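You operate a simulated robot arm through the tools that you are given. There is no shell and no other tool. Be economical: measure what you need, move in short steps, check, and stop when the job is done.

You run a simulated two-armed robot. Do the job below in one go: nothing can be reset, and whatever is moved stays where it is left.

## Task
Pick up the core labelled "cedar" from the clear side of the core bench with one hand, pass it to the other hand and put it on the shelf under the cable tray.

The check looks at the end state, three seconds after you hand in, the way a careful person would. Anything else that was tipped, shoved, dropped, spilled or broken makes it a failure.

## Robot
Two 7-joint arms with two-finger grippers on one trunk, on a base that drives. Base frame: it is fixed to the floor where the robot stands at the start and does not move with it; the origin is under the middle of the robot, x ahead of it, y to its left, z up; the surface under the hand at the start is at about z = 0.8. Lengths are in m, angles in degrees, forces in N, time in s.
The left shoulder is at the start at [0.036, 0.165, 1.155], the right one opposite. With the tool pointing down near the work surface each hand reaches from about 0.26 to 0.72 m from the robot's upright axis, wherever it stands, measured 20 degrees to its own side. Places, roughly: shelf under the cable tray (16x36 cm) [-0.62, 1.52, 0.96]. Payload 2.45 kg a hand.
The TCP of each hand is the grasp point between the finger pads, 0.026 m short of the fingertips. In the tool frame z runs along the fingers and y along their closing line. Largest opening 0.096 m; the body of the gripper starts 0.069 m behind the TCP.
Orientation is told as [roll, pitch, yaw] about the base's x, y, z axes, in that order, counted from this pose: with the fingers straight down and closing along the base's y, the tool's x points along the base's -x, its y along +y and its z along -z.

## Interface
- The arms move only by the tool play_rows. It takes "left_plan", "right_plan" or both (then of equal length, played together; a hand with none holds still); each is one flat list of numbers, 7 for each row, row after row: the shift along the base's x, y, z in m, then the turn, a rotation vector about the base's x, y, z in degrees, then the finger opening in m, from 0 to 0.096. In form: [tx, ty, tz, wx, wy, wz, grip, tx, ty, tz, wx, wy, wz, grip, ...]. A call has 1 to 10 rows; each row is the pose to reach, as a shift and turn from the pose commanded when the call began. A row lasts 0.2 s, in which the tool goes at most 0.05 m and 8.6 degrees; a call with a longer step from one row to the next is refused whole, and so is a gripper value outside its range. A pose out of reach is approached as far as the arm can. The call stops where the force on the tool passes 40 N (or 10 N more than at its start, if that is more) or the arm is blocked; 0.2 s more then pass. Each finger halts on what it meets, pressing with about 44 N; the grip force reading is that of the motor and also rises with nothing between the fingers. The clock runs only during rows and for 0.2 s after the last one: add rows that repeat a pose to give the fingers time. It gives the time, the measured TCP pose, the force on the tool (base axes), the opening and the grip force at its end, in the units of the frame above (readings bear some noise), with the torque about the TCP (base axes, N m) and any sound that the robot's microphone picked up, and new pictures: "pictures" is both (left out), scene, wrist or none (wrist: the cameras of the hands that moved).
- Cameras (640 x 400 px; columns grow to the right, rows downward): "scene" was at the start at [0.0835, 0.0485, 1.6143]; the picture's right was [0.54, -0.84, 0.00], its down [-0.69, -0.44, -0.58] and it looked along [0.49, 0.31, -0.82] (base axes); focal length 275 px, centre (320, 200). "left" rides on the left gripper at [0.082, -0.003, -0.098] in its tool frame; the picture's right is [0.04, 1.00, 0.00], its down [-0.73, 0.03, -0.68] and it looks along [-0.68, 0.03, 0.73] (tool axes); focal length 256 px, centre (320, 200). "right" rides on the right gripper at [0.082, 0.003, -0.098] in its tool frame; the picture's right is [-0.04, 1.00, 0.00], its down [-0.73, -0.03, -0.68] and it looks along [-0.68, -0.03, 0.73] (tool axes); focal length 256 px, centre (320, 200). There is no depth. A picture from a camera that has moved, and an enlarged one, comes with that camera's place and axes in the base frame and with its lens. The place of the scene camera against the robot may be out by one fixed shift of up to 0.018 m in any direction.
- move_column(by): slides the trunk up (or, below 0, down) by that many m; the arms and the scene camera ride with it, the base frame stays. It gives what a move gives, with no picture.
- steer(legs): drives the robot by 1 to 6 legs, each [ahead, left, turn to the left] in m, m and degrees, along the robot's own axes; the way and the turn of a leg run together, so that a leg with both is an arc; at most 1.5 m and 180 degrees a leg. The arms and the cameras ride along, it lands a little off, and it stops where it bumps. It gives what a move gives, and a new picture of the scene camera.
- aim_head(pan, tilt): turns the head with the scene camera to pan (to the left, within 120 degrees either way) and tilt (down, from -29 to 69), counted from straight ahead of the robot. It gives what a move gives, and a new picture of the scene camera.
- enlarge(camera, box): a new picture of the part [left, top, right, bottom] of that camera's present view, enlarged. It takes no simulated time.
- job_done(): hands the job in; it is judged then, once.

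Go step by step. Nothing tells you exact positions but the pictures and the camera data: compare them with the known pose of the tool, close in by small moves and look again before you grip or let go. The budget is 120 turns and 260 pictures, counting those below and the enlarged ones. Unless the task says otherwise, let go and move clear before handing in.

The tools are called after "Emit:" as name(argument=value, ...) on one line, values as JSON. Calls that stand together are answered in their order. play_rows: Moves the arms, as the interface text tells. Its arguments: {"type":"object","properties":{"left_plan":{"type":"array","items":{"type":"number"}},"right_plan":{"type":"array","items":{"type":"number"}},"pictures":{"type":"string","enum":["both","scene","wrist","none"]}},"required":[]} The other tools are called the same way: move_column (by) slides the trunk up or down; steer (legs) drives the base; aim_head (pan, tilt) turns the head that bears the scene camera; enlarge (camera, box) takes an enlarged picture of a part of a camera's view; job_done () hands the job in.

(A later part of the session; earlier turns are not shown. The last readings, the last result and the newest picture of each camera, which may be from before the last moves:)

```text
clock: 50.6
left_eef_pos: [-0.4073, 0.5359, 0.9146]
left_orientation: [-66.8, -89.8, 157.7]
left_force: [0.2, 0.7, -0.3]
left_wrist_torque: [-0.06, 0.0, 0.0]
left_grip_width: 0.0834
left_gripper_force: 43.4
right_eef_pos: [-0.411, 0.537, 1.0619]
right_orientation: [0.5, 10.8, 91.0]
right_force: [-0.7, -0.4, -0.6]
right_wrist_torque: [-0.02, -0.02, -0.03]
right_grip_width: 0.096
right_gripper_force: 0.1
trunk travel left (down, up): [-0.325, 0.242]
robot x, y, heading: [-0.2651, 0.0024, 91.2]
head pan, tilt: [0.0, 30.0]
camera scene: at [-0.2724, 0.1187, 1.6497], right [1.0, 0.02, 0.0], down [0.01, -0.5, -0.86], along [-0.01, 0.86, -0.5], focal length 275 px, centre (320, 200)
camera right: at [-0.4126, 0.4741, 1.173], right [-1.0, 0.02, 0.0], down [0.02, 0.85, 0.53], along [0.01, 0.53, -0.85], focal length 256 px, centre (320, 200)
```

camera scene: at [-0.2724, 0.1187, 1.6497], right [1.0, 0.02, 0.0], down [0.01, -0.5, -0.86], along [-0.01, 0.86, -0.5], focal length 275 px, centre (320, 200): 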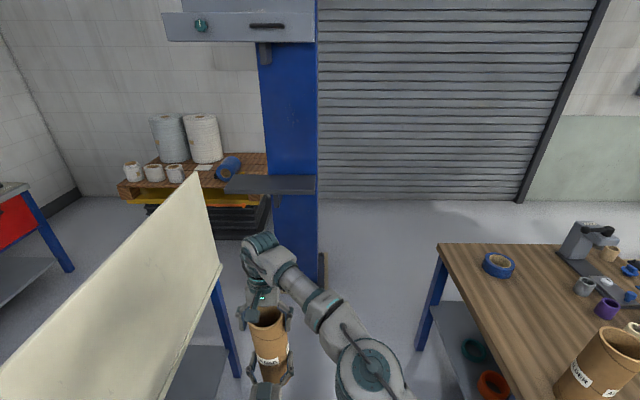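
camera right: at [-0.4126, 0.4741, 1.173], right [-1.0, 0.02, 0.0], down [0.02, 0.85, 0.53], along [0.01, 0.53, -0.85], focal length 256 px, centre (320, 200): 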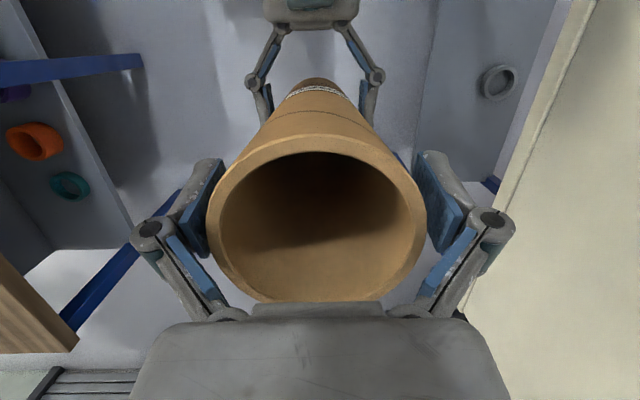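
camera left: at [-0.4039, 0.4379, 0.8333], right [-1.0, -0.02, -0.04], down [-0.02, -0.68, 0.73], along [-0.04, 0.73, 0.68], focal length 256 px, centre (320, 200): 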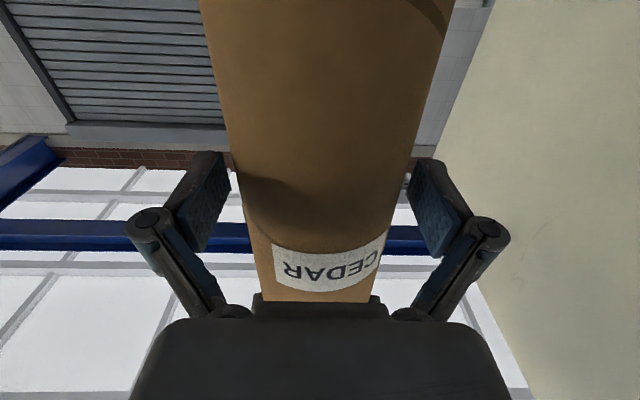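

The right hand is open and clear. Its reach upward is limited, so I'll lower the left hand with the core out from between the right fingers, then move the right hand away.

Emit:
play_rows(left_plan=[0, 0, -0.02, 0, 0, 0, 0.07, 0, 0, -0.04, 0, 0, 0, 0.07, 0, 0, -0.06, 0, 0, 0, 0.07, 0, 0, -0.08, 0, 0, 0, 0.07, 0, 0, -0.1, 0, 0, 0, 0.07, 0, 0, -0.12, 0, 0, 0, 0.07, 0, 0, -0.12, 0, 0, 0, 0.07], pictures="both")

Emit:
enlarge(camera="right", box=[120, 0, 520, 320])

```text
clock: 52.2
left_eef_pos: [-0.4072, 0.5347, 0.794]
left_orientation: [-75.2, -89.8, 166.1]
left_force: [-0.4, -0.3, -0.2]
left_wrist_torque: [-0.03, -0.01, 0.03]
left_grip_width: 0.0832
left_gripper_force: 44.7
right_eef_pos: [-0.4117, 0.5371, 1.0597]
right_orientation: [0.5, 10.7, 90.9]
right_force: [0.6, -0.5, -0.2]
right_wrist_torque: [0.02, 0.04, 0.01]
right_grip_width: 0.0958
right_gripper_force: 0.0
trunk travel left (down, up): [-0.325, 0.242]
robot x, y, heading: [-0.2703, -0.0027, 91.1]
head pan, tilt: [0.0, 30.0]
camera scene: at [-0.2723, 0.1185, 1.6497], right [1.0, 0.02, 0.0], down [0.01, -0.5, -0.86], along [-0.01, 0.86, -0.5], focal length 275 px, centre (320, 200)
camera left: at [-0.4039, 0.4373, 0.7127], right [-1.0, -0.02, -0.04], down [-0.02, -0.68, 0.73], along [-0.04, 0.73, 0.68], focal length 256 px, centre (320, 200)
```

scene: 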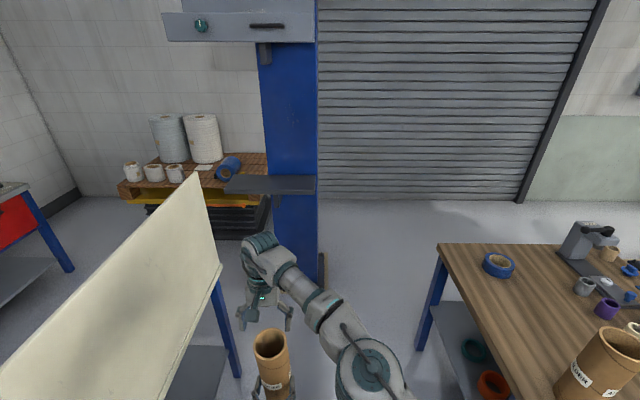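
left: 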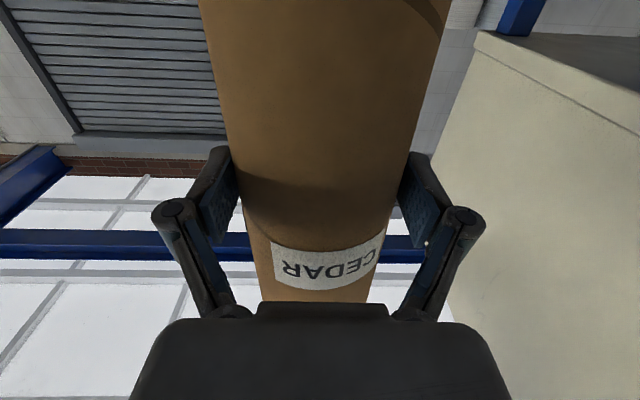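

```text
1.25 times, centred on (320, 160) of right
camera zoom: at [-0.4124, 0.474, 1.1731], right [-1.0, 0.02, 0.0], down [0.02, 0.85, 0.53], along [0.01, 0.53, -0.85], focal length 320 px, centre (320, 250)
```

zoom: 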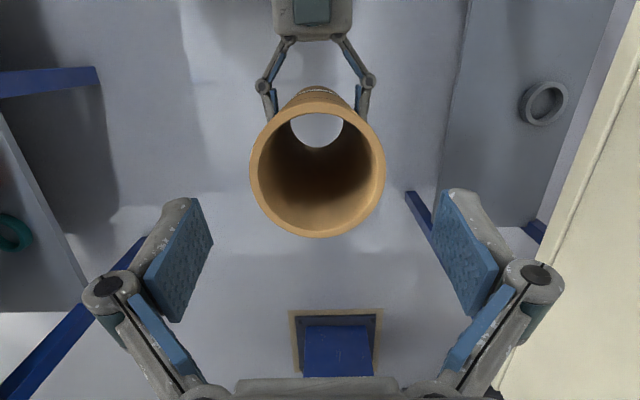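

The core is in the left hand alone, leaning about 5° with its bottom forward. I'll move the right hand off to the right, then straighten the core with the left hand and raise it.

Emit:
play_rows(right_plan=[0.04, -0.02, 0, 3, 0, 0, 0.096, 0.08, -0.04, 0, 6, 0, 0, 0.096, 0.12, -0.06, 0, 9, 0, 0, 0.096, 0.16, -0.08, 0, 11, 0, 0, 0.096, 0.2, -0.1, 0, 11, 0, 0, 0.096, 0.24, -0.12, 0, 11, 0, 0, 0.096, 0.28, -0.14, 0, 11, 0, 0, 0.096, 0.28, -0.14, 0, 11, 0, 0, 0.096], pictures="none")

Emit:
play_rows(left_plan=[0, 0, 0.03, -2.5, 0, 0, 0.07, 0, 0, 0.06, -5, 0, 0, 0.07, 0, 0, 0.09, -5, 0, 0, 0.07, 0, 0, 0.12, -5, 0, 0, 0.07, 0, 0, 0.15, -5, 0, 0, 0.07, 0, 0, 0.18, -5, 0, 0, 0.07, 0, 0, 0.18, -5, 0, 0, 0.07], pictures="both")

```text
clock: 54.0
left_eef_pos: [-0.4079, 0.5361, 0.793]
left_orientation: [-43.6, -90.0, 134.6]
left_force: [0.0, 0.4, -0.7]
left_wrist_torque: [-0.05, -0.02, 0.03]
left_grip_width: 0.0835
left_gripper_force: 44.0
right_eef_pos: [-0.1284, 0.396, 1.0601]
right_orientation: [0.4, -0.1, 91.1]
right_force: [-0.1, 0.5, -0.8]
right_wrist_torque: [0.0, -0.01, 0.0]
right_grip_width: 0.096
right_gripper_force: 0.0
trunk travel left (down, up): [-0.325, 0.242]
robot x, y, heading: [-0.2718, 0.0013, 91.2]
head pan, tilt: [0.0, 30.0]
```

```text
clock: 55.6
left_eef_pos: [-0.3959, 0.5355, 0.9764]
left_orientation: [-0.1, -84.8, 90.8]
left_force: [-0.5, -0.4, -3.2]
left_wrist_torque: [-0.07, 0.01, 0.01]
left_grip_width: 0.083
left_gripper_force: 44.1
right_eef_pos: [-0.1209, 0.3955, 1.0578]
right_orientation: [0.7, 0.0, 90.9]
right_force: [-0.8, -0.3, 0.0]
right_wrist_torque: [-0.04, -0.02, -0.01]
right_grip_width: 0.096
right_gripper_force: 0.0
trunk travel left (down, up): [-0.325, 0.242]
robot x, y, heading: [-0.2681, -0.003, 90.8]
head pan, tilt: [0.0, 30.0]
camera scene: at [-0.2437, 0.1192, 1.6487], right [1.0, 0.02, -0.01], down [0.0, -0.5, -0.86], along [-0.02, 0.86, -0.5], focal length 275 px, centre (320, 200)
camera left: at [-0.3933, 0.4304, 0.9035], right [-1.0, -0.02, -0.04], down [-0.02, -0.61, 0.79], along [-0.04, 0.79, 0.61], focal length 256 px, centre (320, 200)
```

scene: 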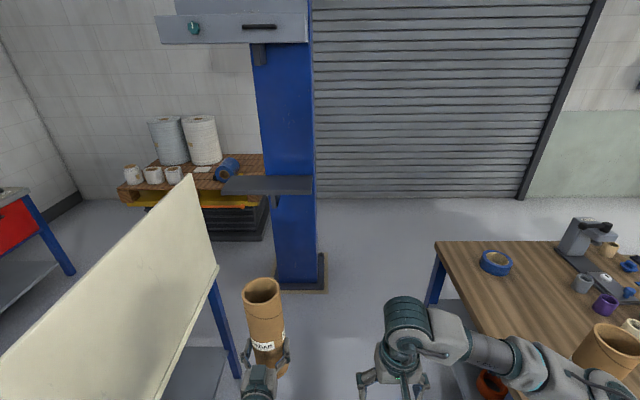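
left: 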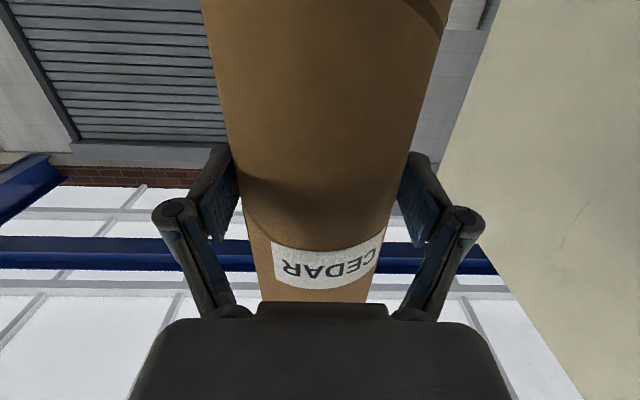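

The left hand holds the core steadily. I'll raise the trunk to clear the shelf height, then check the left elbow's clearance to the tilted board.

Emit:
move_column(by=0.17)

Emit:
aim_head(pan=45, tilt=55)

Emit:
aim_head(pan=10, tilt=35)

```text
clock: 57.6
left_eef_pos: [-0.3844, 0.5348, 1.1486]
left_orientation: [-0.8, -84.8, 90.9]
left_force: [-1.0, 0.3, -3.7]
left_wrist_torque: [-0.1, 0.0, 0.01]
left_grip_width: 0.083
left_gripper_force: 44.0
right_eef_pos: [-0.1113, 0.3932, 1.2279]
right_orientation: [0.9, -0.1, 91.0]
right_force: [-0.2, -0.4, 0.2]
right_wrist_torque: [0.02, -0.05, 0.01]
right_grip_width: 0.0959
right_gripper_force: 0.2
trunk travel left (down, up): [-0.495, 0.072]
robot x, y, heading: [-0.2666, -0.0008, 91.1]
head pan, tilt: [0.0, 30.0]
```

```text
clock: 58.7
left_eef_pos: [-0.3827, 0.5352, 1.1486]
left_orientation: [-1.3, -84.8, 91.5]
left_force: [0.1, 0.5, -3.2]
left_wrist_torque: [-0.1, -0.01, 0.01]
left_grip_width: 0.0824
left_gripper_force: 43.4
right_eef_pos: [-0.1127, 0.3947, 1.2276]
right_orientation: [0.9, -0.1, 91.0]
right_force: [0.3, 0.3, 0.8]
right_wrist_torque: [0.03, -0.02, 0.0]
right_grip_width: 0.0961
right_gripper_force: 0.1
trunk travel left (down, up): [-0.495, 0.072]
robot x, y, heading: [-0.2658, -0.0, 91.3]
head pan, tilt: [45.0, 55.0]
camera scene: at [-0.2517, 0.0505, 1.7835], right [0.69, 0.72, -0.03], down [0.57, -0.57, -0.59], along [-0.44, 0.39, -0.81], focal length 275 px, centre (320, 200)
```

scene: 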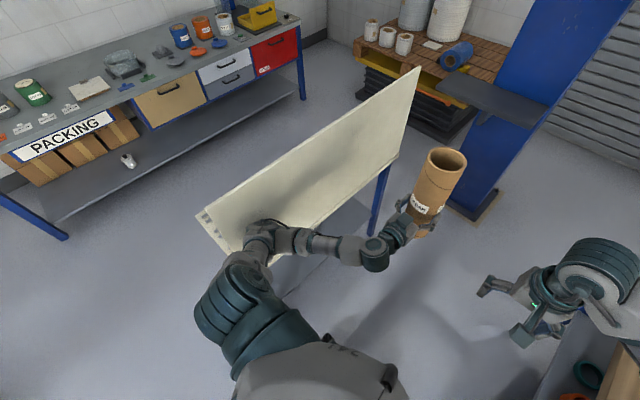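

```text
clock: 59.7
left_eef_pos: [-0.3834, 0.5358, 1.1484]
left_orientation: [-0.9, -84.8, 91.1]
left_force: [-0.2, 0.6, -3.9]
left_wrist_torque: [-0.07, -0.03, 0.03]
left_grip_width: 0.0829
left_gripper_force: 43.3
right_eef_pos: [-0.1121, 0.3953, 1.2277]
right_orientation: [0.9, -0.2, 91.0]
right_force: [0.9, 0.2, -0.2]
right_wrist_torque: [-0.01, -0.02, -0.01]
right_grip_width: 0.096
right_gripper_force: 0.1
trunk travel left (down, up): [-0.495, 0.072]
robot x, y, heading: [-0.2701, -0.0023, 90.8]
head pan, tilt: [10.0, 35.0]
camera scene: at [-0.2152, 0.0873, 1.8101], right [0.98, 0.19, -0.04], down [0.08, -0.57, -0.82], along [-0.18, 0.8, -0.57], focal length 275 px, centre (320, 200)
```

scene: 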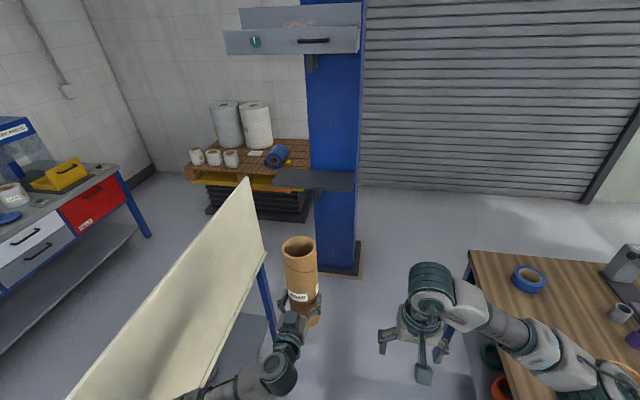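

The camera axes show the robot leaning a couple of degrees to its right, so something may be in contact. I'll look to the right and left before moving anything else.

Emit:
aim_head(pan=-50, tilt=55)

Emit:
aim_head(pan=80, tilt=60)

```text
clock: 61.0
left_eef_pos: [-0.3836, 0.5367, 1.1482]
left_orientation: [-0.2, -84.9, 90.6]
left_force: [0.0, -0.3, -3.5]
left_wrist_torque: [-0.06, -0.03, 0.03]
left_grip_width: 0.0829
left_gripper_force: 43.9
right_eef_pos: [-0.1117, 0.396, 1.2285]
right_orientation: [0.8, -0.3, 91.1]
right_force: [0.3, 0.4, 0.6]
right_wrist_torque: [-0.01, -0.02, -0.02]
right_grip_width: 0.0961
right_gripper_force: 0.1
trunk travel left (down, up): [-0.495, 0.072]
robot x, y, heading: [-0.2659, 0.0005, 90.9]
head pan, tilt: [-50.0, 55.0]
camera scene: at [-0.1444, 0.0483, 1.7795], right [0.66, -0.75, -0.02], down [-0.64, -0.54, -0.55], along [0.4, 0.37, -0.84], focal length 275 px, centre (320, 200)
```

scene: 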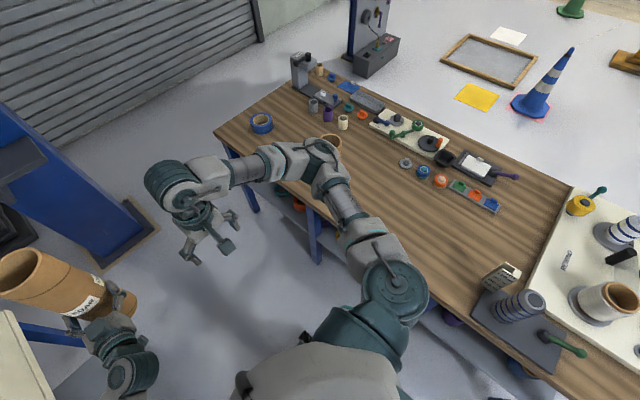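

```text
clock: 63.1
left_eef_pos: [-0.3844, 0.5362, 1.1477]
left_orientation: [0.7, -84.8, 89.8]
left_force: [0.4, -0.2, -3.7]
left_wrist_torque: [-0.05, 0.01, -0.01]
left_grip_width: 0.0828
left_gripper_force: 44.0
right_eef_pos: [-0.1102, 0.3972, 1.228]
right_orientation: [0.9, -0.1, 91.0]
right_force: [-1.1, -0.1, -0.5]
right_wrist_torque: [-0.01, 0.01, -0.01]
right_grip_width: 0.0963
right_gripper_force: 0.0
trunk travel left (down, up): [-0.495, 0.072]
robot x, y, heading: [-0.2677, -0.0014, 91.1]
head pan, tilt: [80.0, 60.0]
camera scene: at [-0.2638, 0.012, 1.7784], right [0.16, 0.99, -0.01], down [0.84, -0.14, -0.53], along [-0.53, 0.07, -0.85], focal length 275 px, centre (320, 200)
```

scene: 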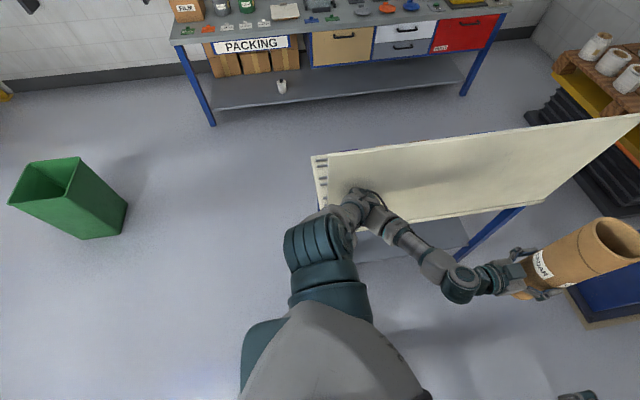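

On the left, the elbow is right beside the board's edge, which could be pushing the robot over. I'll sidestep 6 cm to the right and see whether the lean goes away.

Emit:
steer(legs=[[0, -0.06, 0]])

Emit:
enlarge(camera="scene", box=[280, 100, 480, 260])

```text
clock: 64.1
left_eef_pos: [-0.3316, 0.5376, 1.1459]
left_orientation: [7.4, -84.9, 83.5]
left_force: [1.0, 0.2, -3.6]
left_wrist_torque: [-0.08, -0.02, 0.06]
left_grip_width: 0.0826
left_gripper_force: 43.6
right_eef_pos: [-0.0517, 0.3964, 1.2293]
right_orientation: [0.9, -0.2, 90.8]
right_force: [0.1, 1.3, 0.7]
right_wrist_torque: [-0.03, 0.04, -0.01]
right_grip_width: 0.0962
right_gripper_force: 0.1
trunk travel left (down, up): [-0.495, 0.072]
robot x, y, heading: [-0.2087, 0.0003, 91.0]
head pan, tilt: [80.0, 60.0]
camera scene: at [-0.2409, 0.0056, 1.7787], right [0.16, 0.99, -0.01], down [0.85, -0.14, -0.51], along [-0.51, 0.08, -0.86], focal length 275 px, centre (320, 200)
```

scene: 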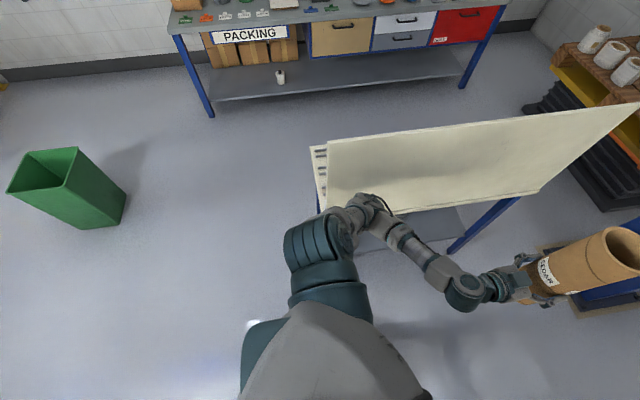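

```text
2.50 times, centred on (380, 180) of scene
camera zoom: at [-0.2409, 0.0056, 1.7787], right [0.16, 0.99, -0.01], down [0.85, -0.14, -0.51], along [-0.51, 0.08, -0.86], focal length 688 px, centre (170, 250)
```

zoom: 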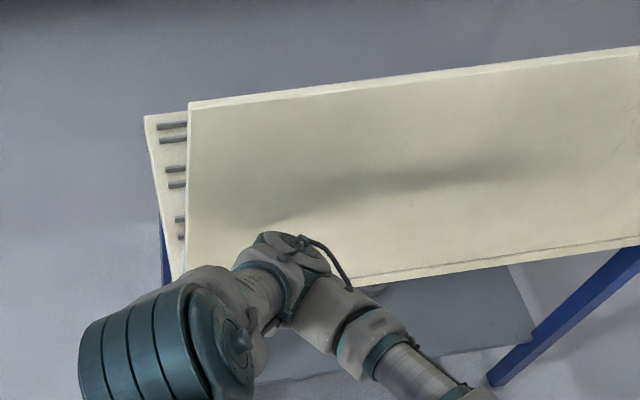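

Sidestepping halved the lean, so the left elbow was leaning on the board. I'll step another 6 cm to the right to clear it fully.

Emit:
steer(legs=[[0, -0.07, 0]])

Emit:
aim_head(pan=0, tilt=30)

```text
clock: 65.1
left_eef_pos: [-0.2925, 0.5303, 1.1493]
left_orientation: [-9.9, -85.3, 100.7]
left_force: [-0.4, 0.7, -1.0]
left_wrist_torque: [-0.15, 0.03, 0.03]
left_grip_width: 0.0826
left_gripper_force: 44.0
right_eef_pos: [-0.0148, 0.3875, 1.2373]
right_orientation: [-0.8, -0.6, 90.9]
right_force: [0.8, 0.6, 0.9]
right_wrist_torque: [0.07, 0.06, 0.01]
right_grip_width: 0.096
right_gripper_force: 0.1
trunk travel left (down, up): [-0.495, 0.072]
robot x, y, heading: [-0.1366, 0.0023, 90.9]
head pan, tilt: [80.0, 60.0]
camera scene: at [-0.1726, 0.003, 1.778], right [0.16, 0.99, 0.0], down [0.85, -0.14, -0.51], along [-0.51, 0.08, -0.86], focal length 275 px, centre (320, 200)
```

scene: 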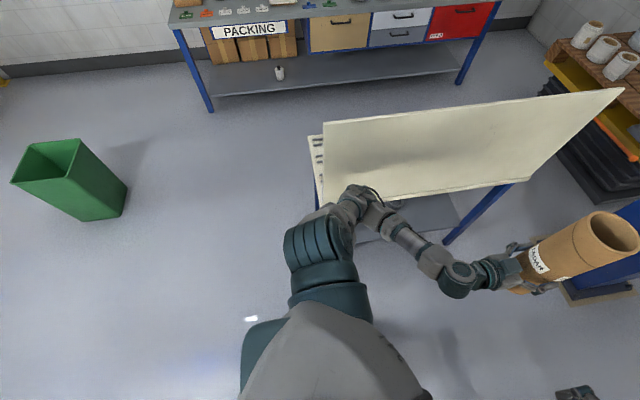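

```text
clock: 66.6
left_eef_pos: [-0.2802, 0.5269, 1.1535]
left_orientation: [-9.2, -85.6, 99.7]
left_force: [1.2, 0.1, -3.1]
left_wrist_torque: [-0.07, -0.06, 0.1]
left_grip_width: 0.0827
left_gripper_force: 44.4
right_eef_pos: [-0.0024, 0.385, 1.2382]
right_orientation: [-0.8, -1.0, 90.8]
right_force: [-0.1, 0.1, 0.9]
right_wrist_torque: [-0.09, 0.03, 0.03]
right_grip_width: 0.096
right_gripper_force: 0.1
trunk travel left (down, up): [-0.495, 0.072]
robot x, y, heading: [-0.13, 0.0054, 90.9]
head pan, tilt: [0.0, 30.0]
camera scene: at [-0.1288, 0.0849, 1.8196], right [1.0, 0.02, 0.0], down [0.01, -0.5, -0.86], along [-0.02, 0.86, -0.5], focal length 275 px, centre (320, 200)
```

scene: 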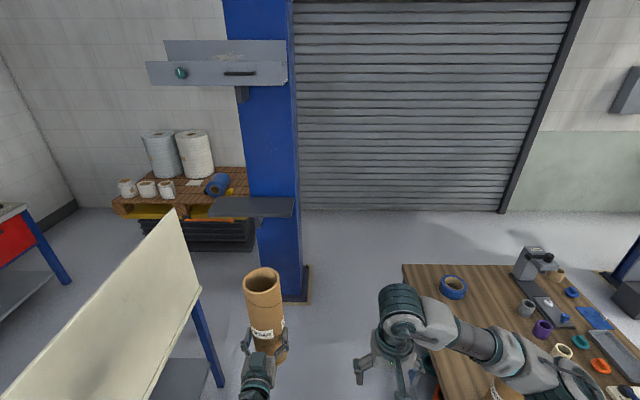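

The sideways lean is gone, but the right arm is now closer to the bench. I'll check the alder core and the right elbow.

Emit:
aim_head(pan=-50, tilt=55)

Emit:
enlarge(camera="scene", box=[160, 80, 400, 280])

Emit:
enlarge(camera="right", box=[0, 0, 640, 400])

```text
clock: 67.8
left_eef_pos: [-0.2599, 0.5302, 1.152]
left_orientation: [1.0, -85.5, 89.7]
left_force: [3.7, 0.3, -1.4]
left_wrist_torque: [-0.16, 0.01, 0.18]
left_grip_width: 0.0825
left_gripper_force: 43.7
right_eef_pos: [0.0204, 0.3906, 1.2338]
right_orientation: [0.3, -0.6, 90.7]
right_force: [1.8, 1.7, -1.8]
right_wrist_torque: [-0.16, 0.16, -0.03]
right_grip_width: 0.0962
right_gripper_force: 0.0
trunk travel left (down, up): [-0.495, 0.072]
robot x, y, heading: [-0.1269, -0.0025, 91.1]
head pan, tilt: [-50.0, 55.0]
camera scene: at [0.0061, 0.0469, 1.7791], right [0.66, -0.75, -0.02], down [-0.64, -0.54, -0.54], along [0.4, 0.37, -0.84], focal length 275 px, centre (320, 200)
```

scene: 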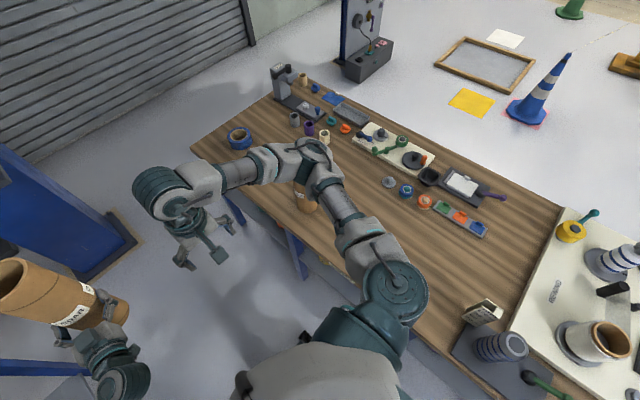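

```text
2.00 times, centred on (280, 180) of scene
camera zoom: at [0.0061, 0.0469, 1.7791], right [0.66, -0.75, -0.02], down [-0.64, -0.54, -0.54], along [0.4, 0.37, -0.84], focal length 550 px, centre (400, 240)
```

zoom: 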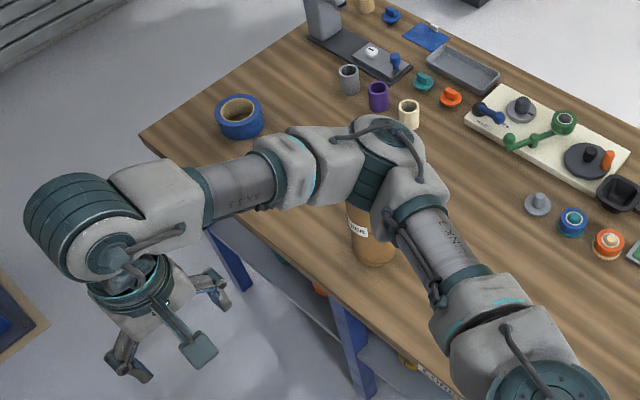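

```text
1.00 times, centred on (320, 200) of right (not enlarged: the box is as wide or as high as the picture)
camera zoom: at [0.0186, 0.3074, 1.3316], right [-1.0, 0.03, 0.01], down [0.02, 0.73, 0.69], along [0.02, 0.69, -0.73], focal length 256 px, centre (320, 200)
```

zoom: 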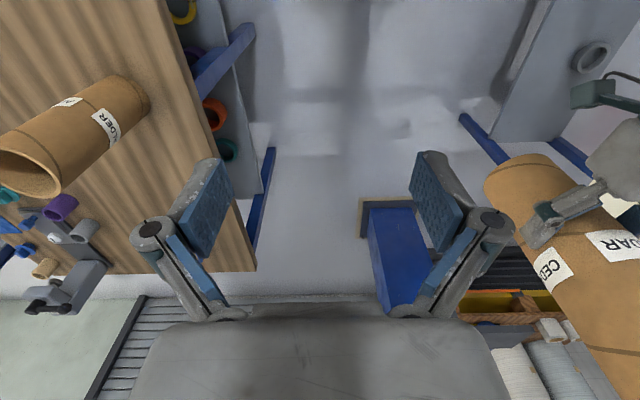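

The alder core is standing untouched. The robot seems to sway slowly after moves, so I'll wait two seconds and re-read before driving on.

Emit:
play_rows(right_plan=[0, 0, 0, 0, 0, 0, 0.096, 0, 0, 0, 0, 0, 0, 0.096, 0, 0, 0, 0, 0, 0, 0.096, 0, 0, 0, 0, 0, 0, 0.096, 0, 0, 0, 0, 0, 0, 0.096, 0, 0, 0, 0, 0, 0, 0.096, 0, 0, 0, 0, 0, 0, 0.096, 0, 0, 0, 0, 0, 0, 0.096, 0, 0, 0, 0, 0, 0, 0.096, 0, 0, 0, 0, 0, 0, 0.096], pictures="scene")

Emit:
aim_head(pan=0, tilt=30)

```text
clock: 70.2
left_eef_pos: [-0.3854, 0.5241, 1.1394]
left_orientation: [-43.0, -83.7, 133.8]
left_force: [-5.1, -0.7, -4.5]
left_wrist_torque: [-0.03, 0.0, -0.25]
left_grip_width: 0.0825
left_gripper_force: 43.9
right_eef_pos: [-0.1144, 0.3804, 1.2473]
right_orientation: [-4.8, -1.1, 91.3]
right_force: [-1.7, 0.0, -0.4]
right_wrist_torque: [0.07, -0.15, 0.06]
right_grip_width: 0.0959
right_gripper_force: 0.0
trunk travel left (down, up): [-0.495, 0.072]
robot x, y, heading: [-0.1529, -0.002, 91.3]
head pan, tilt: [-50.0, 55.0]
stopped in row 10 (right hand): the arm was blocked; the commanded pose is now the measured one
camera scene: at [-0.1649, 0.0415, 1.7845], right [0.66, -0.75, 0.03], down [-0.59, -0.54, -0.6], along [0.47, 0.37, -0.8], focal length 275 px, centre (320, 200)
```

scene: 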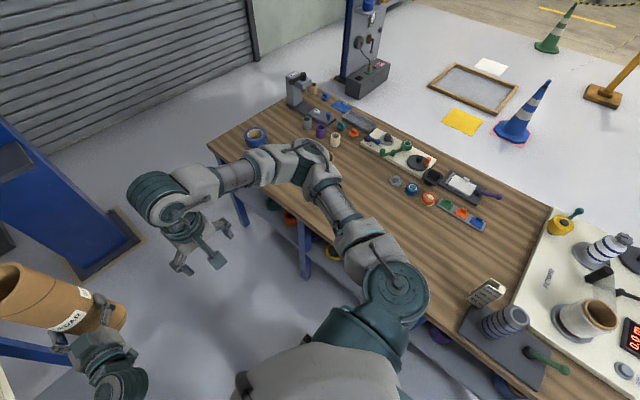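

```text
clock: 71.4
left_eef_pos: [-0.3287, 0.5252, 1.1491]
left_orientation: [-26.9, -85.1, 117.5]
left_force: [0.8, 0.0, -3.9]
left_wrist_torque: [-0.07, -0.02, 0.05]
left_grip_width: 0.0822
left_gripper_force: 44.5
right_eef_pos: [-0.0547, 0.3829, 1.2444]
right_orientation: [-2.6, -1.2, 90.9]
right_force: [0.5, -0.6, 0.3]
right_wrist_torque: [0.0, 0.0, -0.01]
right_grip_width: 0.096
right_gripper_force: 0.1
trunk travel left (down, up): [-0.495, 0.072]
robot x, y, heading: [-0.1398, 0.0016, 91.0]
head pan, tilt: [0.0, 30.0]
camera scene: at [-0.1698, 0.0866, 1.8192], right [1.0, 0.02, 0.02], down [0.02, -0.5, -0.86], along [-0.01, 0.86, -0.5], focal length 275 px, centre (320, 200)
```

scene: 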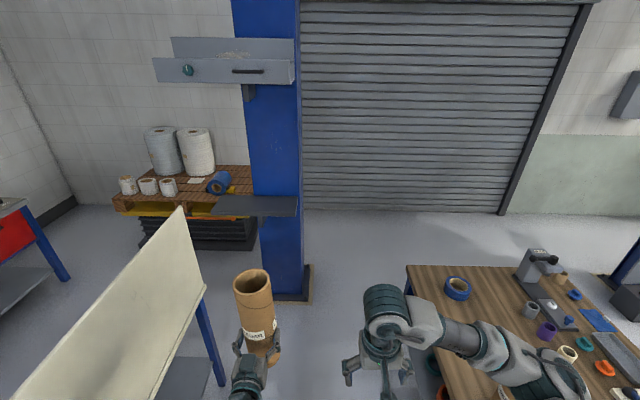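

The robot is rocking by several centimetres and the right arm reported being blocked. I'll check alder and the right arm before doing anything else.

Emit:
enlarge(camera="right", box=[0, 0, 400, 250])

Emit:
aim_head(pan=-60, tilt=69)

```text
1.60 times, centred on (200, 125) of right
camera zoom: at [-0.0608, 0.2979, 1.3406], right [-1.0, 0.02, -0.04], down [-0.01, 0.72, 0.69], along [0.05, 0.69, -0.72], focal length 410 px, centre (512, 320)
```

zoom: 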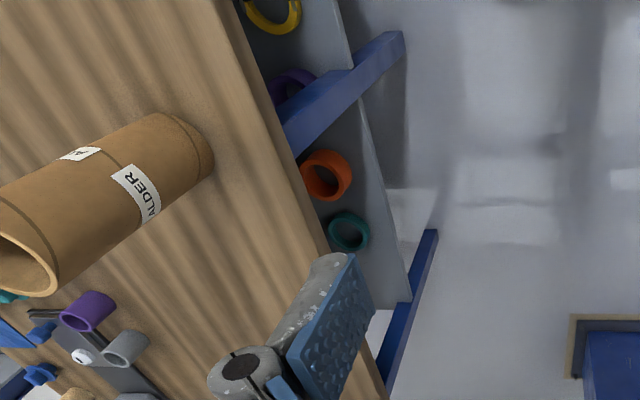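

```text
clock: 72.7
left_eef_pos: [-0.3078, 0.5261, 1.1511]
left_orientation: [-17.4, -85.3, 108.1]
left_force: [1.1, -0.6, -4.0]
left_wrist_torque: [-0.02, -0.04, 0.04]
left_grip_width: 0.0821
left_gripper_force: 44.1
right_eef_pos: [-0.0315, 0.3847, 1.2414]
right_orientation: [-1.7, -0.9, 90.6]
right_force: [0.0, 0.4, -1.6]
right_wrist_torque: [-0.06, 0.05, -0.02]
right_grip_width: 0.0958
right_gripper_force: 0.0
trunk travel left (down, up): [-0.495, 0.072]
robot x, y, heading: [-0.1384, 0.0016, 90.9]
head pan, tilt: [-60.0, 68.8]
camera scene: at [-0.0274, 0.0278, 1.7651], right [0.51, -0.86, -0.01], down [-0.81, -0.48, -0.33], along [0.28, 0.18, -0.94], focal length 275 px, centre (320, 200)
```

scene: 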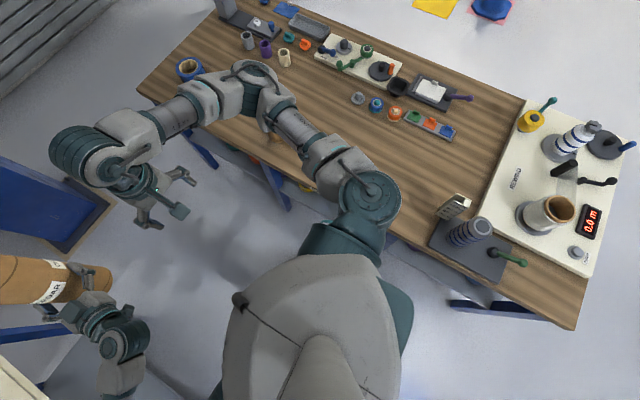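

Alder is fine, but the base seems to be too close to the bench. I'll sidestep left to the middle of the corridor and let things settle.

Emit:
steer(legs=[[0, 0.07, 0]])

Emit:
aim_head(pan=0, tilt=30)

Emit:
play_rows(left_plan=[0, 0, 0, 0, 0, 0, 0.07, 0, 0, 0, 0, 0, 0, 0.07, 0, 0, 0, 0, 0, 0, 0.07, 0, 0, 0, 0, 0, 0, 0.07, 0, 0, 0, 0, 0, 0, 0.07, 0, 0, 0, 0, 0, 0, 0.07, 0, 0, 0, 0, 0, 0, 0.07, 0, 0, 0, 0, 0, 0, 0.07, 0, 0, 0, 0, 0, 0, 0.07], pictures="scene")

```text
clock: 73.6
left_eef_pos: [-0.3897, 0.5199, 1.1467]
left_orientation: [-33.2, -84.5, 123.7]
left_force: [-1.0, -0.7, -3.4]
left_wrist_torque: [-0.06, 0.03, -0.12]
left_grip_width: 0.0821
left_gripper_force: 44.5
right_eef_pos: [-0.1184, 0.379, 1.246]
right_orientation: [-2.9, -1.4, 91.0]
right_force: [-0.8, -0.9, 0.6]
right_wrist_torque: [0.01, 0.01, -0.03]
right_grip_width: 0.0961
right_gripper_force: 0.0
trunk travel left (down, up): [-0.495, 0.072]
robot x, y, heading: [-0.1967, 0.0054, 91.1]
head pan, tilt: [-60.0, 68.8]
stopped in leg 1: the robot was blocked; the commanded pose is now the measured one
camera scene: at [-0.1327, 0.0295, 1.7677], right [0.51, -0.86, 0.0], down [-0.8, -0.48, -0.35], along [0.3, 0.18, -0.94], focal length 275 px, centre (320, 200)
```

scene: 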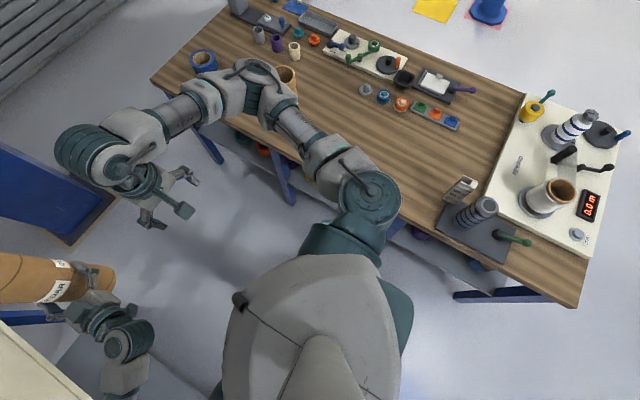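

```text
clock: 74.9
left_eef_pos: [-0.3897, 0.52, 1.1478]
left_orientation: [-34.0, -84.6, 124.4]
left_force: [0.2, -0.5, -3.2]
left_wrist_torque: [-0.1, 0.0, 0.02]
left_grip_width: 0.0822
left_gripper_force: 43.8
right_eef_pos: [-0.1189, 0.3801, 1.247]
right_orientation: [-3.0, -1.3, 90.9]
right_force: [0.8, 0.1, 1.2]
right_wrist_torque: [0.01, -0.03, 0.0]
right_grip_width: 0.0962
right_gripper_force: 0.0
trunk travel left (down, up): [-0.495, 0.072]
robot x, y, heading: [-0.1987, 0.0026, 91.1]
head pan, tilt: [0.0, 30.0]
camera scene: at [-0.1773, 0.0925, 1.8191], right [1.0, 0.02, -0.01], down [0.0, -0.51, -0.86], along [-0.02, 0.86, -0.51], focal length 275 px, centre (320, 200)
```

scene: 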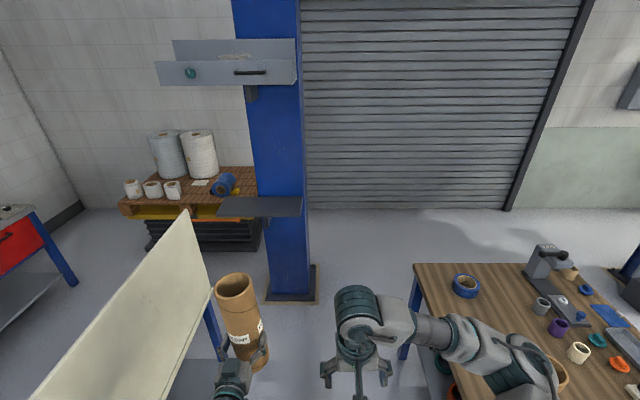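

```text
clock: 76.9
left_eef_pos: [-0.3899, 0.5195, 1.148]
left_orientation: [-33.8, -84.6, 124.2]
left_force: [-0.5, 0.3, -2.8]
left_wrist_torque: [-0.09, -0.04, 0.0]
left_grip_width: 0.0819
left_gripper_force: 44.3
right_eef_pos: [-0.1202, 0.3794, 1.2458]
right_orientation: [-3.0, -1.3, 91.0]
right_force: [0.0, 0.0, -0.5]
right_wrist_torque: [0.0, 0.0, 0.0]
right_grip_width: 0.096
right_gripper_force: 0.1
trunk travel left (down, up): [-0.495, 0.072]
robot x, y, heading: [-0.1989, 0.0021, 91.0]
head pan, tilt: [0.0, 30.0]
camera scene: at [-0.1771, 0.0926, 1.8191], right [1.0, 0.02, -0.01], down [0.0, -0.51, -0.86], along [-0.02, 0.86, -0.51], focal length 275 px, centre (320, 200)
```

scene: 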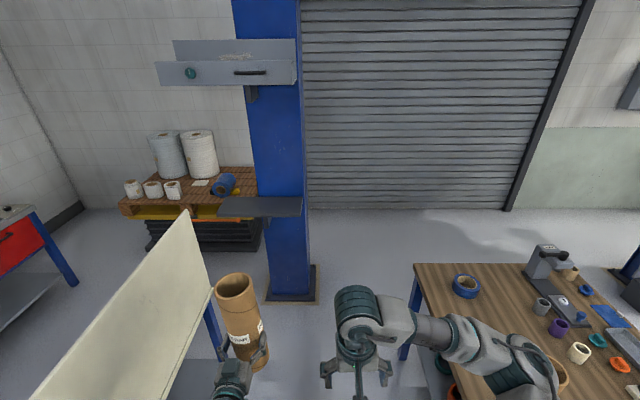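

The robot is stable now but reports being blocked on the left. I'll look at the left elbow against the board.

Emit:
aim_head(pan=75, tilt=60)

Emit:
enlarge(camera="scene", box=[260, 120, 500, 320])

Emit:
aim_head(pan=115, tilt=69)

```text
clock: 78.4
left_eef_pos: [-0.3906, 0.5205, 1.1484]
left_orientation: [-33.7, -84.6, 124.0]
left_force: [-0.7, 0.4, -3.5]
left_wrist_torque: [-0.09, 0.0, -0.01]
left_grip_width: 0.0821
left_gripper_force: 44.3
right_eef_pos: [-0.1192, 0.3788, 1.2466]
right_orientation: [-3.0, -1.3, 91.0]
right_force: [-0.8, -0.3, -0.6]
right_wrist_torque: [-0.01, 0.01, 0.0]
right_grip_width: 0.0959
right_gripper_force: 0.1
trunk travel left (down, up): [-0.495, 0.072]
robot x, y, heading: [-0.1972, 0.0009, 90.8]
head pan, tilt: [75.0, 60.0]
camera scene: at [-0.2406, 0.018, 1.7783], right [0.24, 0.97, -0.01], down [0.83, -0.21, -0.51], along [-0.49, 0.12, -0.86], focal length 275 px, centre (320, 200)
```

scene: 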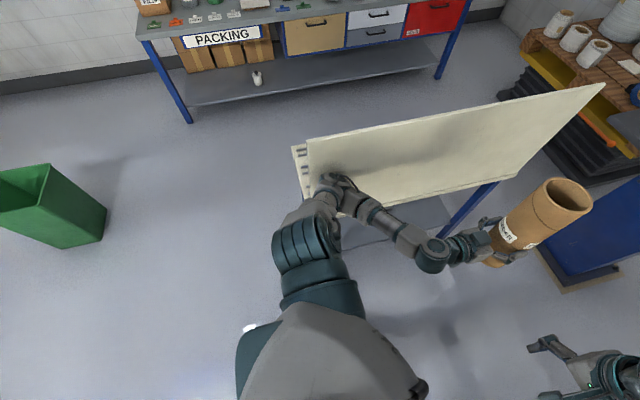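

```text
2.00 times, centred on (380, 220) of scene
camera zoom: at [-0.2406, 0.018, 1.7783], right [0.24, 0.97, -0.01], down [0.83, -0.21, -0.51], along [-0.49, 0.12, -0.86], focal length 550 px, centre (200, 160)
```

zoom: 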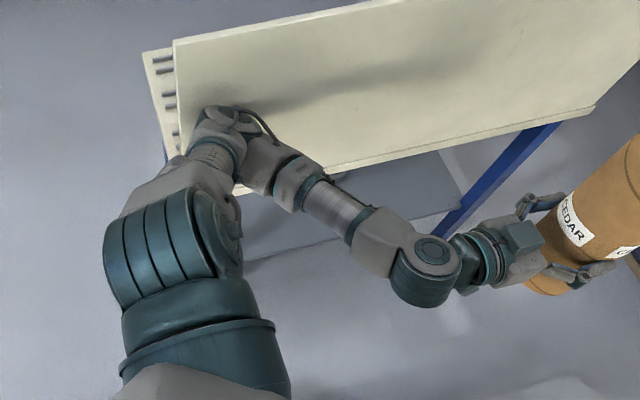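

```text
clock: 79.5
left_eef_pos: [-0.3896, 0.5205, 1.147]
left_orientation: [-33.5, -84.6, 124.0]
left_force: [-0.1, 0.6, -2.3]
left_wrist_torque: [-0.05, 0.0, 0.03]
left_grip_width: 0.0822
left_gripper_force: 43.7
right_eef_pos: [-0.1182, 0.379, 1.2461]
right_orientation: [-2.9, -1.3, 91.0]
right_force: [-0.2, 0.0, -0.5]
right_wrist_torque: [-0.02, -0.01, 0.02]
right_grip_width: 0.0961
right_gripper_force: 0.0
trunk travel left (down, up): [-0.495, 0.072]
robot x, y, heading: [-0.1982, 0.0039, 91.0]
head pan, tilt: [115.0, 68.8]
camera scene: at [-0.2262, -0.0228, 1.769], right [-0.44, 0.9, 0.0], down [0.83, 0.4, -0.37], along [-0.34, -0.16, -0.93], focal length 275 px, centre (320, 200)
```

scene: 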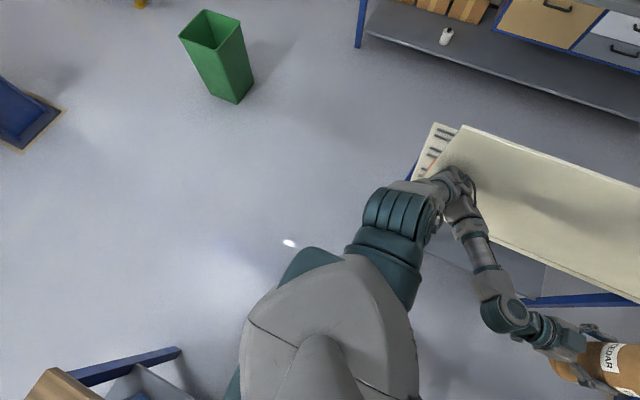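

The left elbow is indeed resting against the board. I'll draw the left hand inward and forward so that the elbow comes off the board.

Emit:
play_rows(left_plan=[0.02, 0.015, 0, 0, 0, 0, 0.07, 0.04, 0.03, 0, 0, 0, 0, 0.07, 0.06, 0.045, 0, 0, 0, 0, 0.07, 0.08, 0.06, 0, 0, 0, 0, 0.07, 0.1, 0.07, 0, 0, 0, 0, 0.07, 0.12, 0.08, 0, 0, 0, 0, 0.07, 0.12, 0.08, 0, 0, 0, 0, 0.07], pictures="scene")

Emit:
aim_head(pan=75, tilt=60)

```text
clock: 81.1
left_eef_pos: [-0.2778, 0.5968, 1.1476]
left_orientation: [-36.4, -84.6, 127.0]
left_force: [0.0, 0.2, -2.7]
left_wrist_torque: [-0.03, 0.0, 0.01]
left_grip_width: 0.0818
left_gripper_force: 43.8
right_eef_pos: [-0.1258, 0.3775, 1.2465]
right_orientation: [-3.4, -1.4, 91.0]
right_force: [-0.5, 0.4, -0.1]
right_wrist_torque: [0.01, -0.01, 0.01]
right_grip_width: 0.0959
right_gripper_force: 0.0
trunk travel left (down, up): [-0.495, 0.072]
robot x, y, heading: [-0.196, 0.0024, 90.8]
head pan, tilt: [115.0, 68.8]
camera scene: at [-0.2529, -0.0279, 1.7684], right [-0.44, 0.9, -0.01], down [0.84, 0.41, -0.36], along [-0.32, -0.16, -0.93], focal length 275 px, centre (320, 200)
```

scene: 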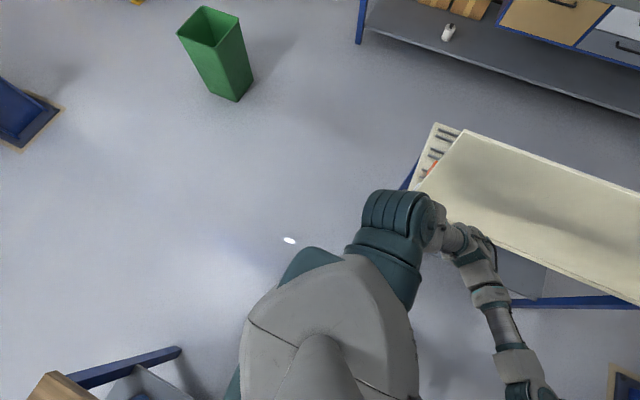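

```text
clock: 82.1
left_eef_pos: [-0.2705, 0.5988, 1.1473]
left_orientation: [-34.6, -84.6, 124.9]
left_force: [0.2, -0.4, -2.8]
left_wrist_torque: [-0.1, -0.02, 0.02]
left_grip_width: 0.082
left_gripper_force: 44.0
right_eef_pos: [-0.12, 0.378, 1.2467]
right_orientation: [-3.0, -1.4, 91.0]
right_force: [0.4, 0.1, -0.2]
right_wrist_torque: [-0.03, 0.0, 0.01]
right_grip_width: 0.0959
right_gripper_force: 0.0
trunk travel left (down, up): [-0.495, 0.072]
robot x, y, heading: [-0.1946, 0.0024, 91.0]
head pan, tilt: [75.0, 60.0]
camera scene: at [-0.2568, 0.0134, 1.7779], right [0.24, 0.97, 0.0], down [0.84, -0.21, -0.5], along [-0.49, 0.12, -0.87], focal length 275 px, centre (320, 200)
```

scene: 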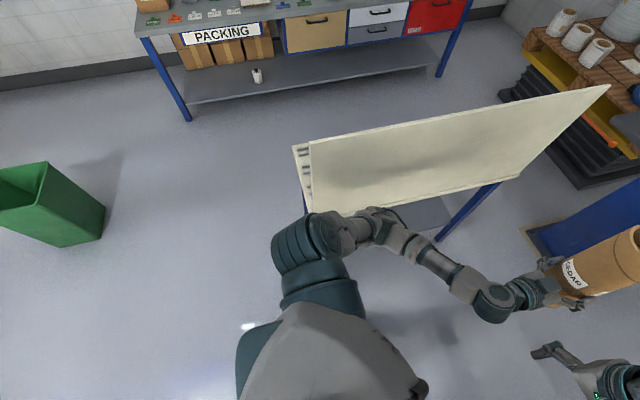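

The lean is gone and the elbow is clear of the board. I'll straighten the 3° sideways tilt, then drive ahead along the corridor in steps.

Emit:
play_rows(left_plan=[0, 0, 0, -0.4, 1.6, 0, 0.07, 0, 0, 0, -0.7, 3.1, 0, 0.07, 0, 0, 0, -0.7, 3.1, 0, 0.07], pictures="none")

Emit:
aim_head(pan=10, tilt=35)

Emit:
steer(legs=[[0.4, 0, 0]])

```text
clock: 82.9
left_eef_pos: [-0.2802, 0.598, 1.1479]
left_orientation: [-2.5, -84.9, 93.2]
left_force: [0.0, 0.3, -3.2]
left_wrist_torque: [-0.05, 0.01, -0.06]
left_grip_width: 0.0819
left_gripper_force: 44.0
right_eef_pos: [-0.1287, 0.3766, 1.2477]
right_orientation: [-3.4, -1.4, 91.0]
right_force: [0.8, -0.2, 0.1]
right_wrist_torque: [-0.01, -0.01, 0.0]
right_grip_width: 0.096
right_gripper_force: 0.1
trunk travel left (down, up): [-0.495, 0.072]
robot x, y, heading: [-0.1935, 0.003, 90.8]
head pan, tilt: [75.0, 60.0]
```

```text
clock: 84.3
left_eef_pos: [-0.2722, 0.5991, 1.148]
left_orientation: [0.8, -84.9, 89.7]
left_force: [1.0, 0.3, -4.0]
left_wrist_torque: [-0.1, -0.01, 0.05]
left_grip_width: 0.0817
left_gripper_force: 43.8
right_eef_pos: [-0.12, 0.378, 1.247]
right_orientation: [-3.2, -1.4, 91.0]
right_force: [-0.8, 0.5, -0.3]
right_wrist_torque: [-0.01, 0.01, 0.0]
right_grip_width: 0.096
right_gripper_force: 0.1
trunk travel left (down, up): [-0.495, 0.072]
robot x, y, heading: [-0.1978, 0.0031, 91.1]
head pan, tilt: [10.0, 35.0]
camera scene: at [-0.2057, 0.084, 1.8119], right [0.98, 0.19, 0.0], down [0.11, -0.57, -0.82], along [-0.16, 0.8, -0.58], focal length 275 px, centre (320, 200)
```

scene: 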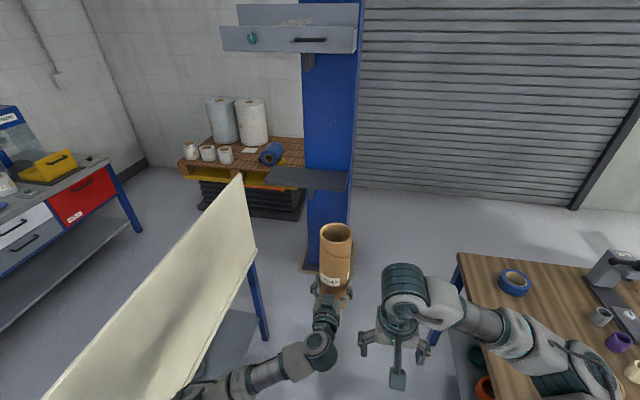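

```text
clock: 86.8
left_eef_pos: [-0.2859, 0.9986, 1.1482]
left_orientation: [-1.9, -85.0, 92.5]
left_force: [0.2, -0.2, -4.0]
left_wrist_torque: [-0.06, 0.01, 0.0]
left_grip_width: 0.0818
left_gripper_force: 44.1
right_eef_pos: [-0.135, 0.7768, 1.2479]
right_orientation: [-3.3, -1.6, 91.1]
right_force: [0.2, -0.5, -0.2]
right_wrist_torque: [-0.02, 0.0, 0.01]
right_grip_width: 0.0958
right_gripper_force: 0.0
trunk travel left (down, up): [-0.495, 0.072]
robot x, y, heading: [-0.2042, 0.4029, 91.0]
head pan, tilt: [10.0, 35.0]
camera scene: at [-0.2213, 0.4822, 1.812], right [0.98, 0.19, 0.0], down [0.11, -0.56, -0.82], along [-0.16, 0.8, -0.58], focal length 275 px, centre (320, 200)
```

scene: 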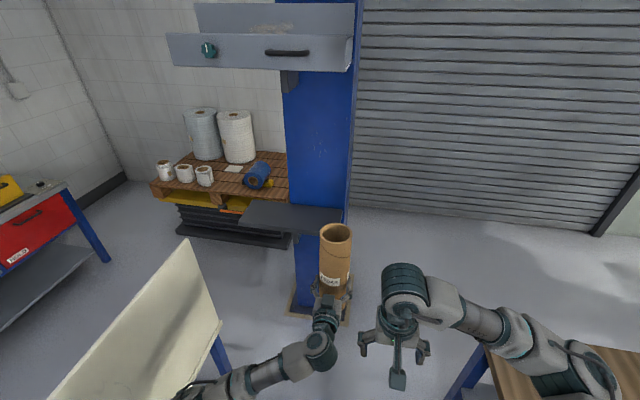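

The drive went smoothly with no lean. I'll zoom in to measure the shelf from here.

Emit:
enlarge(camera="scene", box=[200, 160, 400, 285])

Emit:
enlarge(camera="left", box=[0, 0, 640, 400])

```text
3.20 times, centred on (300, 222) of scene
camera zoom: at [-0.2213, 0.4822, 1.812], right [0.98, 0.19, 0.0], down [0.11, -0.56, -0.82], along [-0.16, 0.8, -0.58], focal length 880 px, centre (384, 128)
```

zoom: 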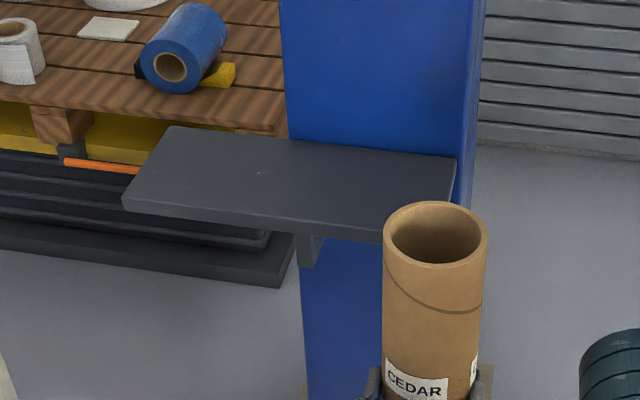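

```text
1.00 times, centred on (320, 200) of left (not enlarged: the box is as wide or as high as the picture)
camera zoom: at [-0.2814, 0.8939, 1.0757], right [-1.0, -0.02, -0.04], down [-0.02, -0.61, 0.79], along [-0.04, 0.79, 0.61], focal length 256 px, centre (320, 200)
```

zoom: 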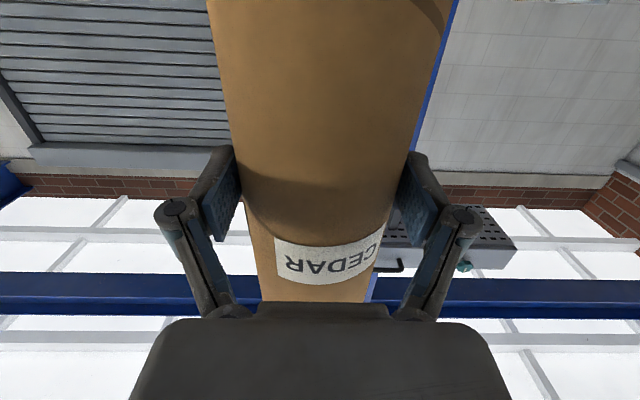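

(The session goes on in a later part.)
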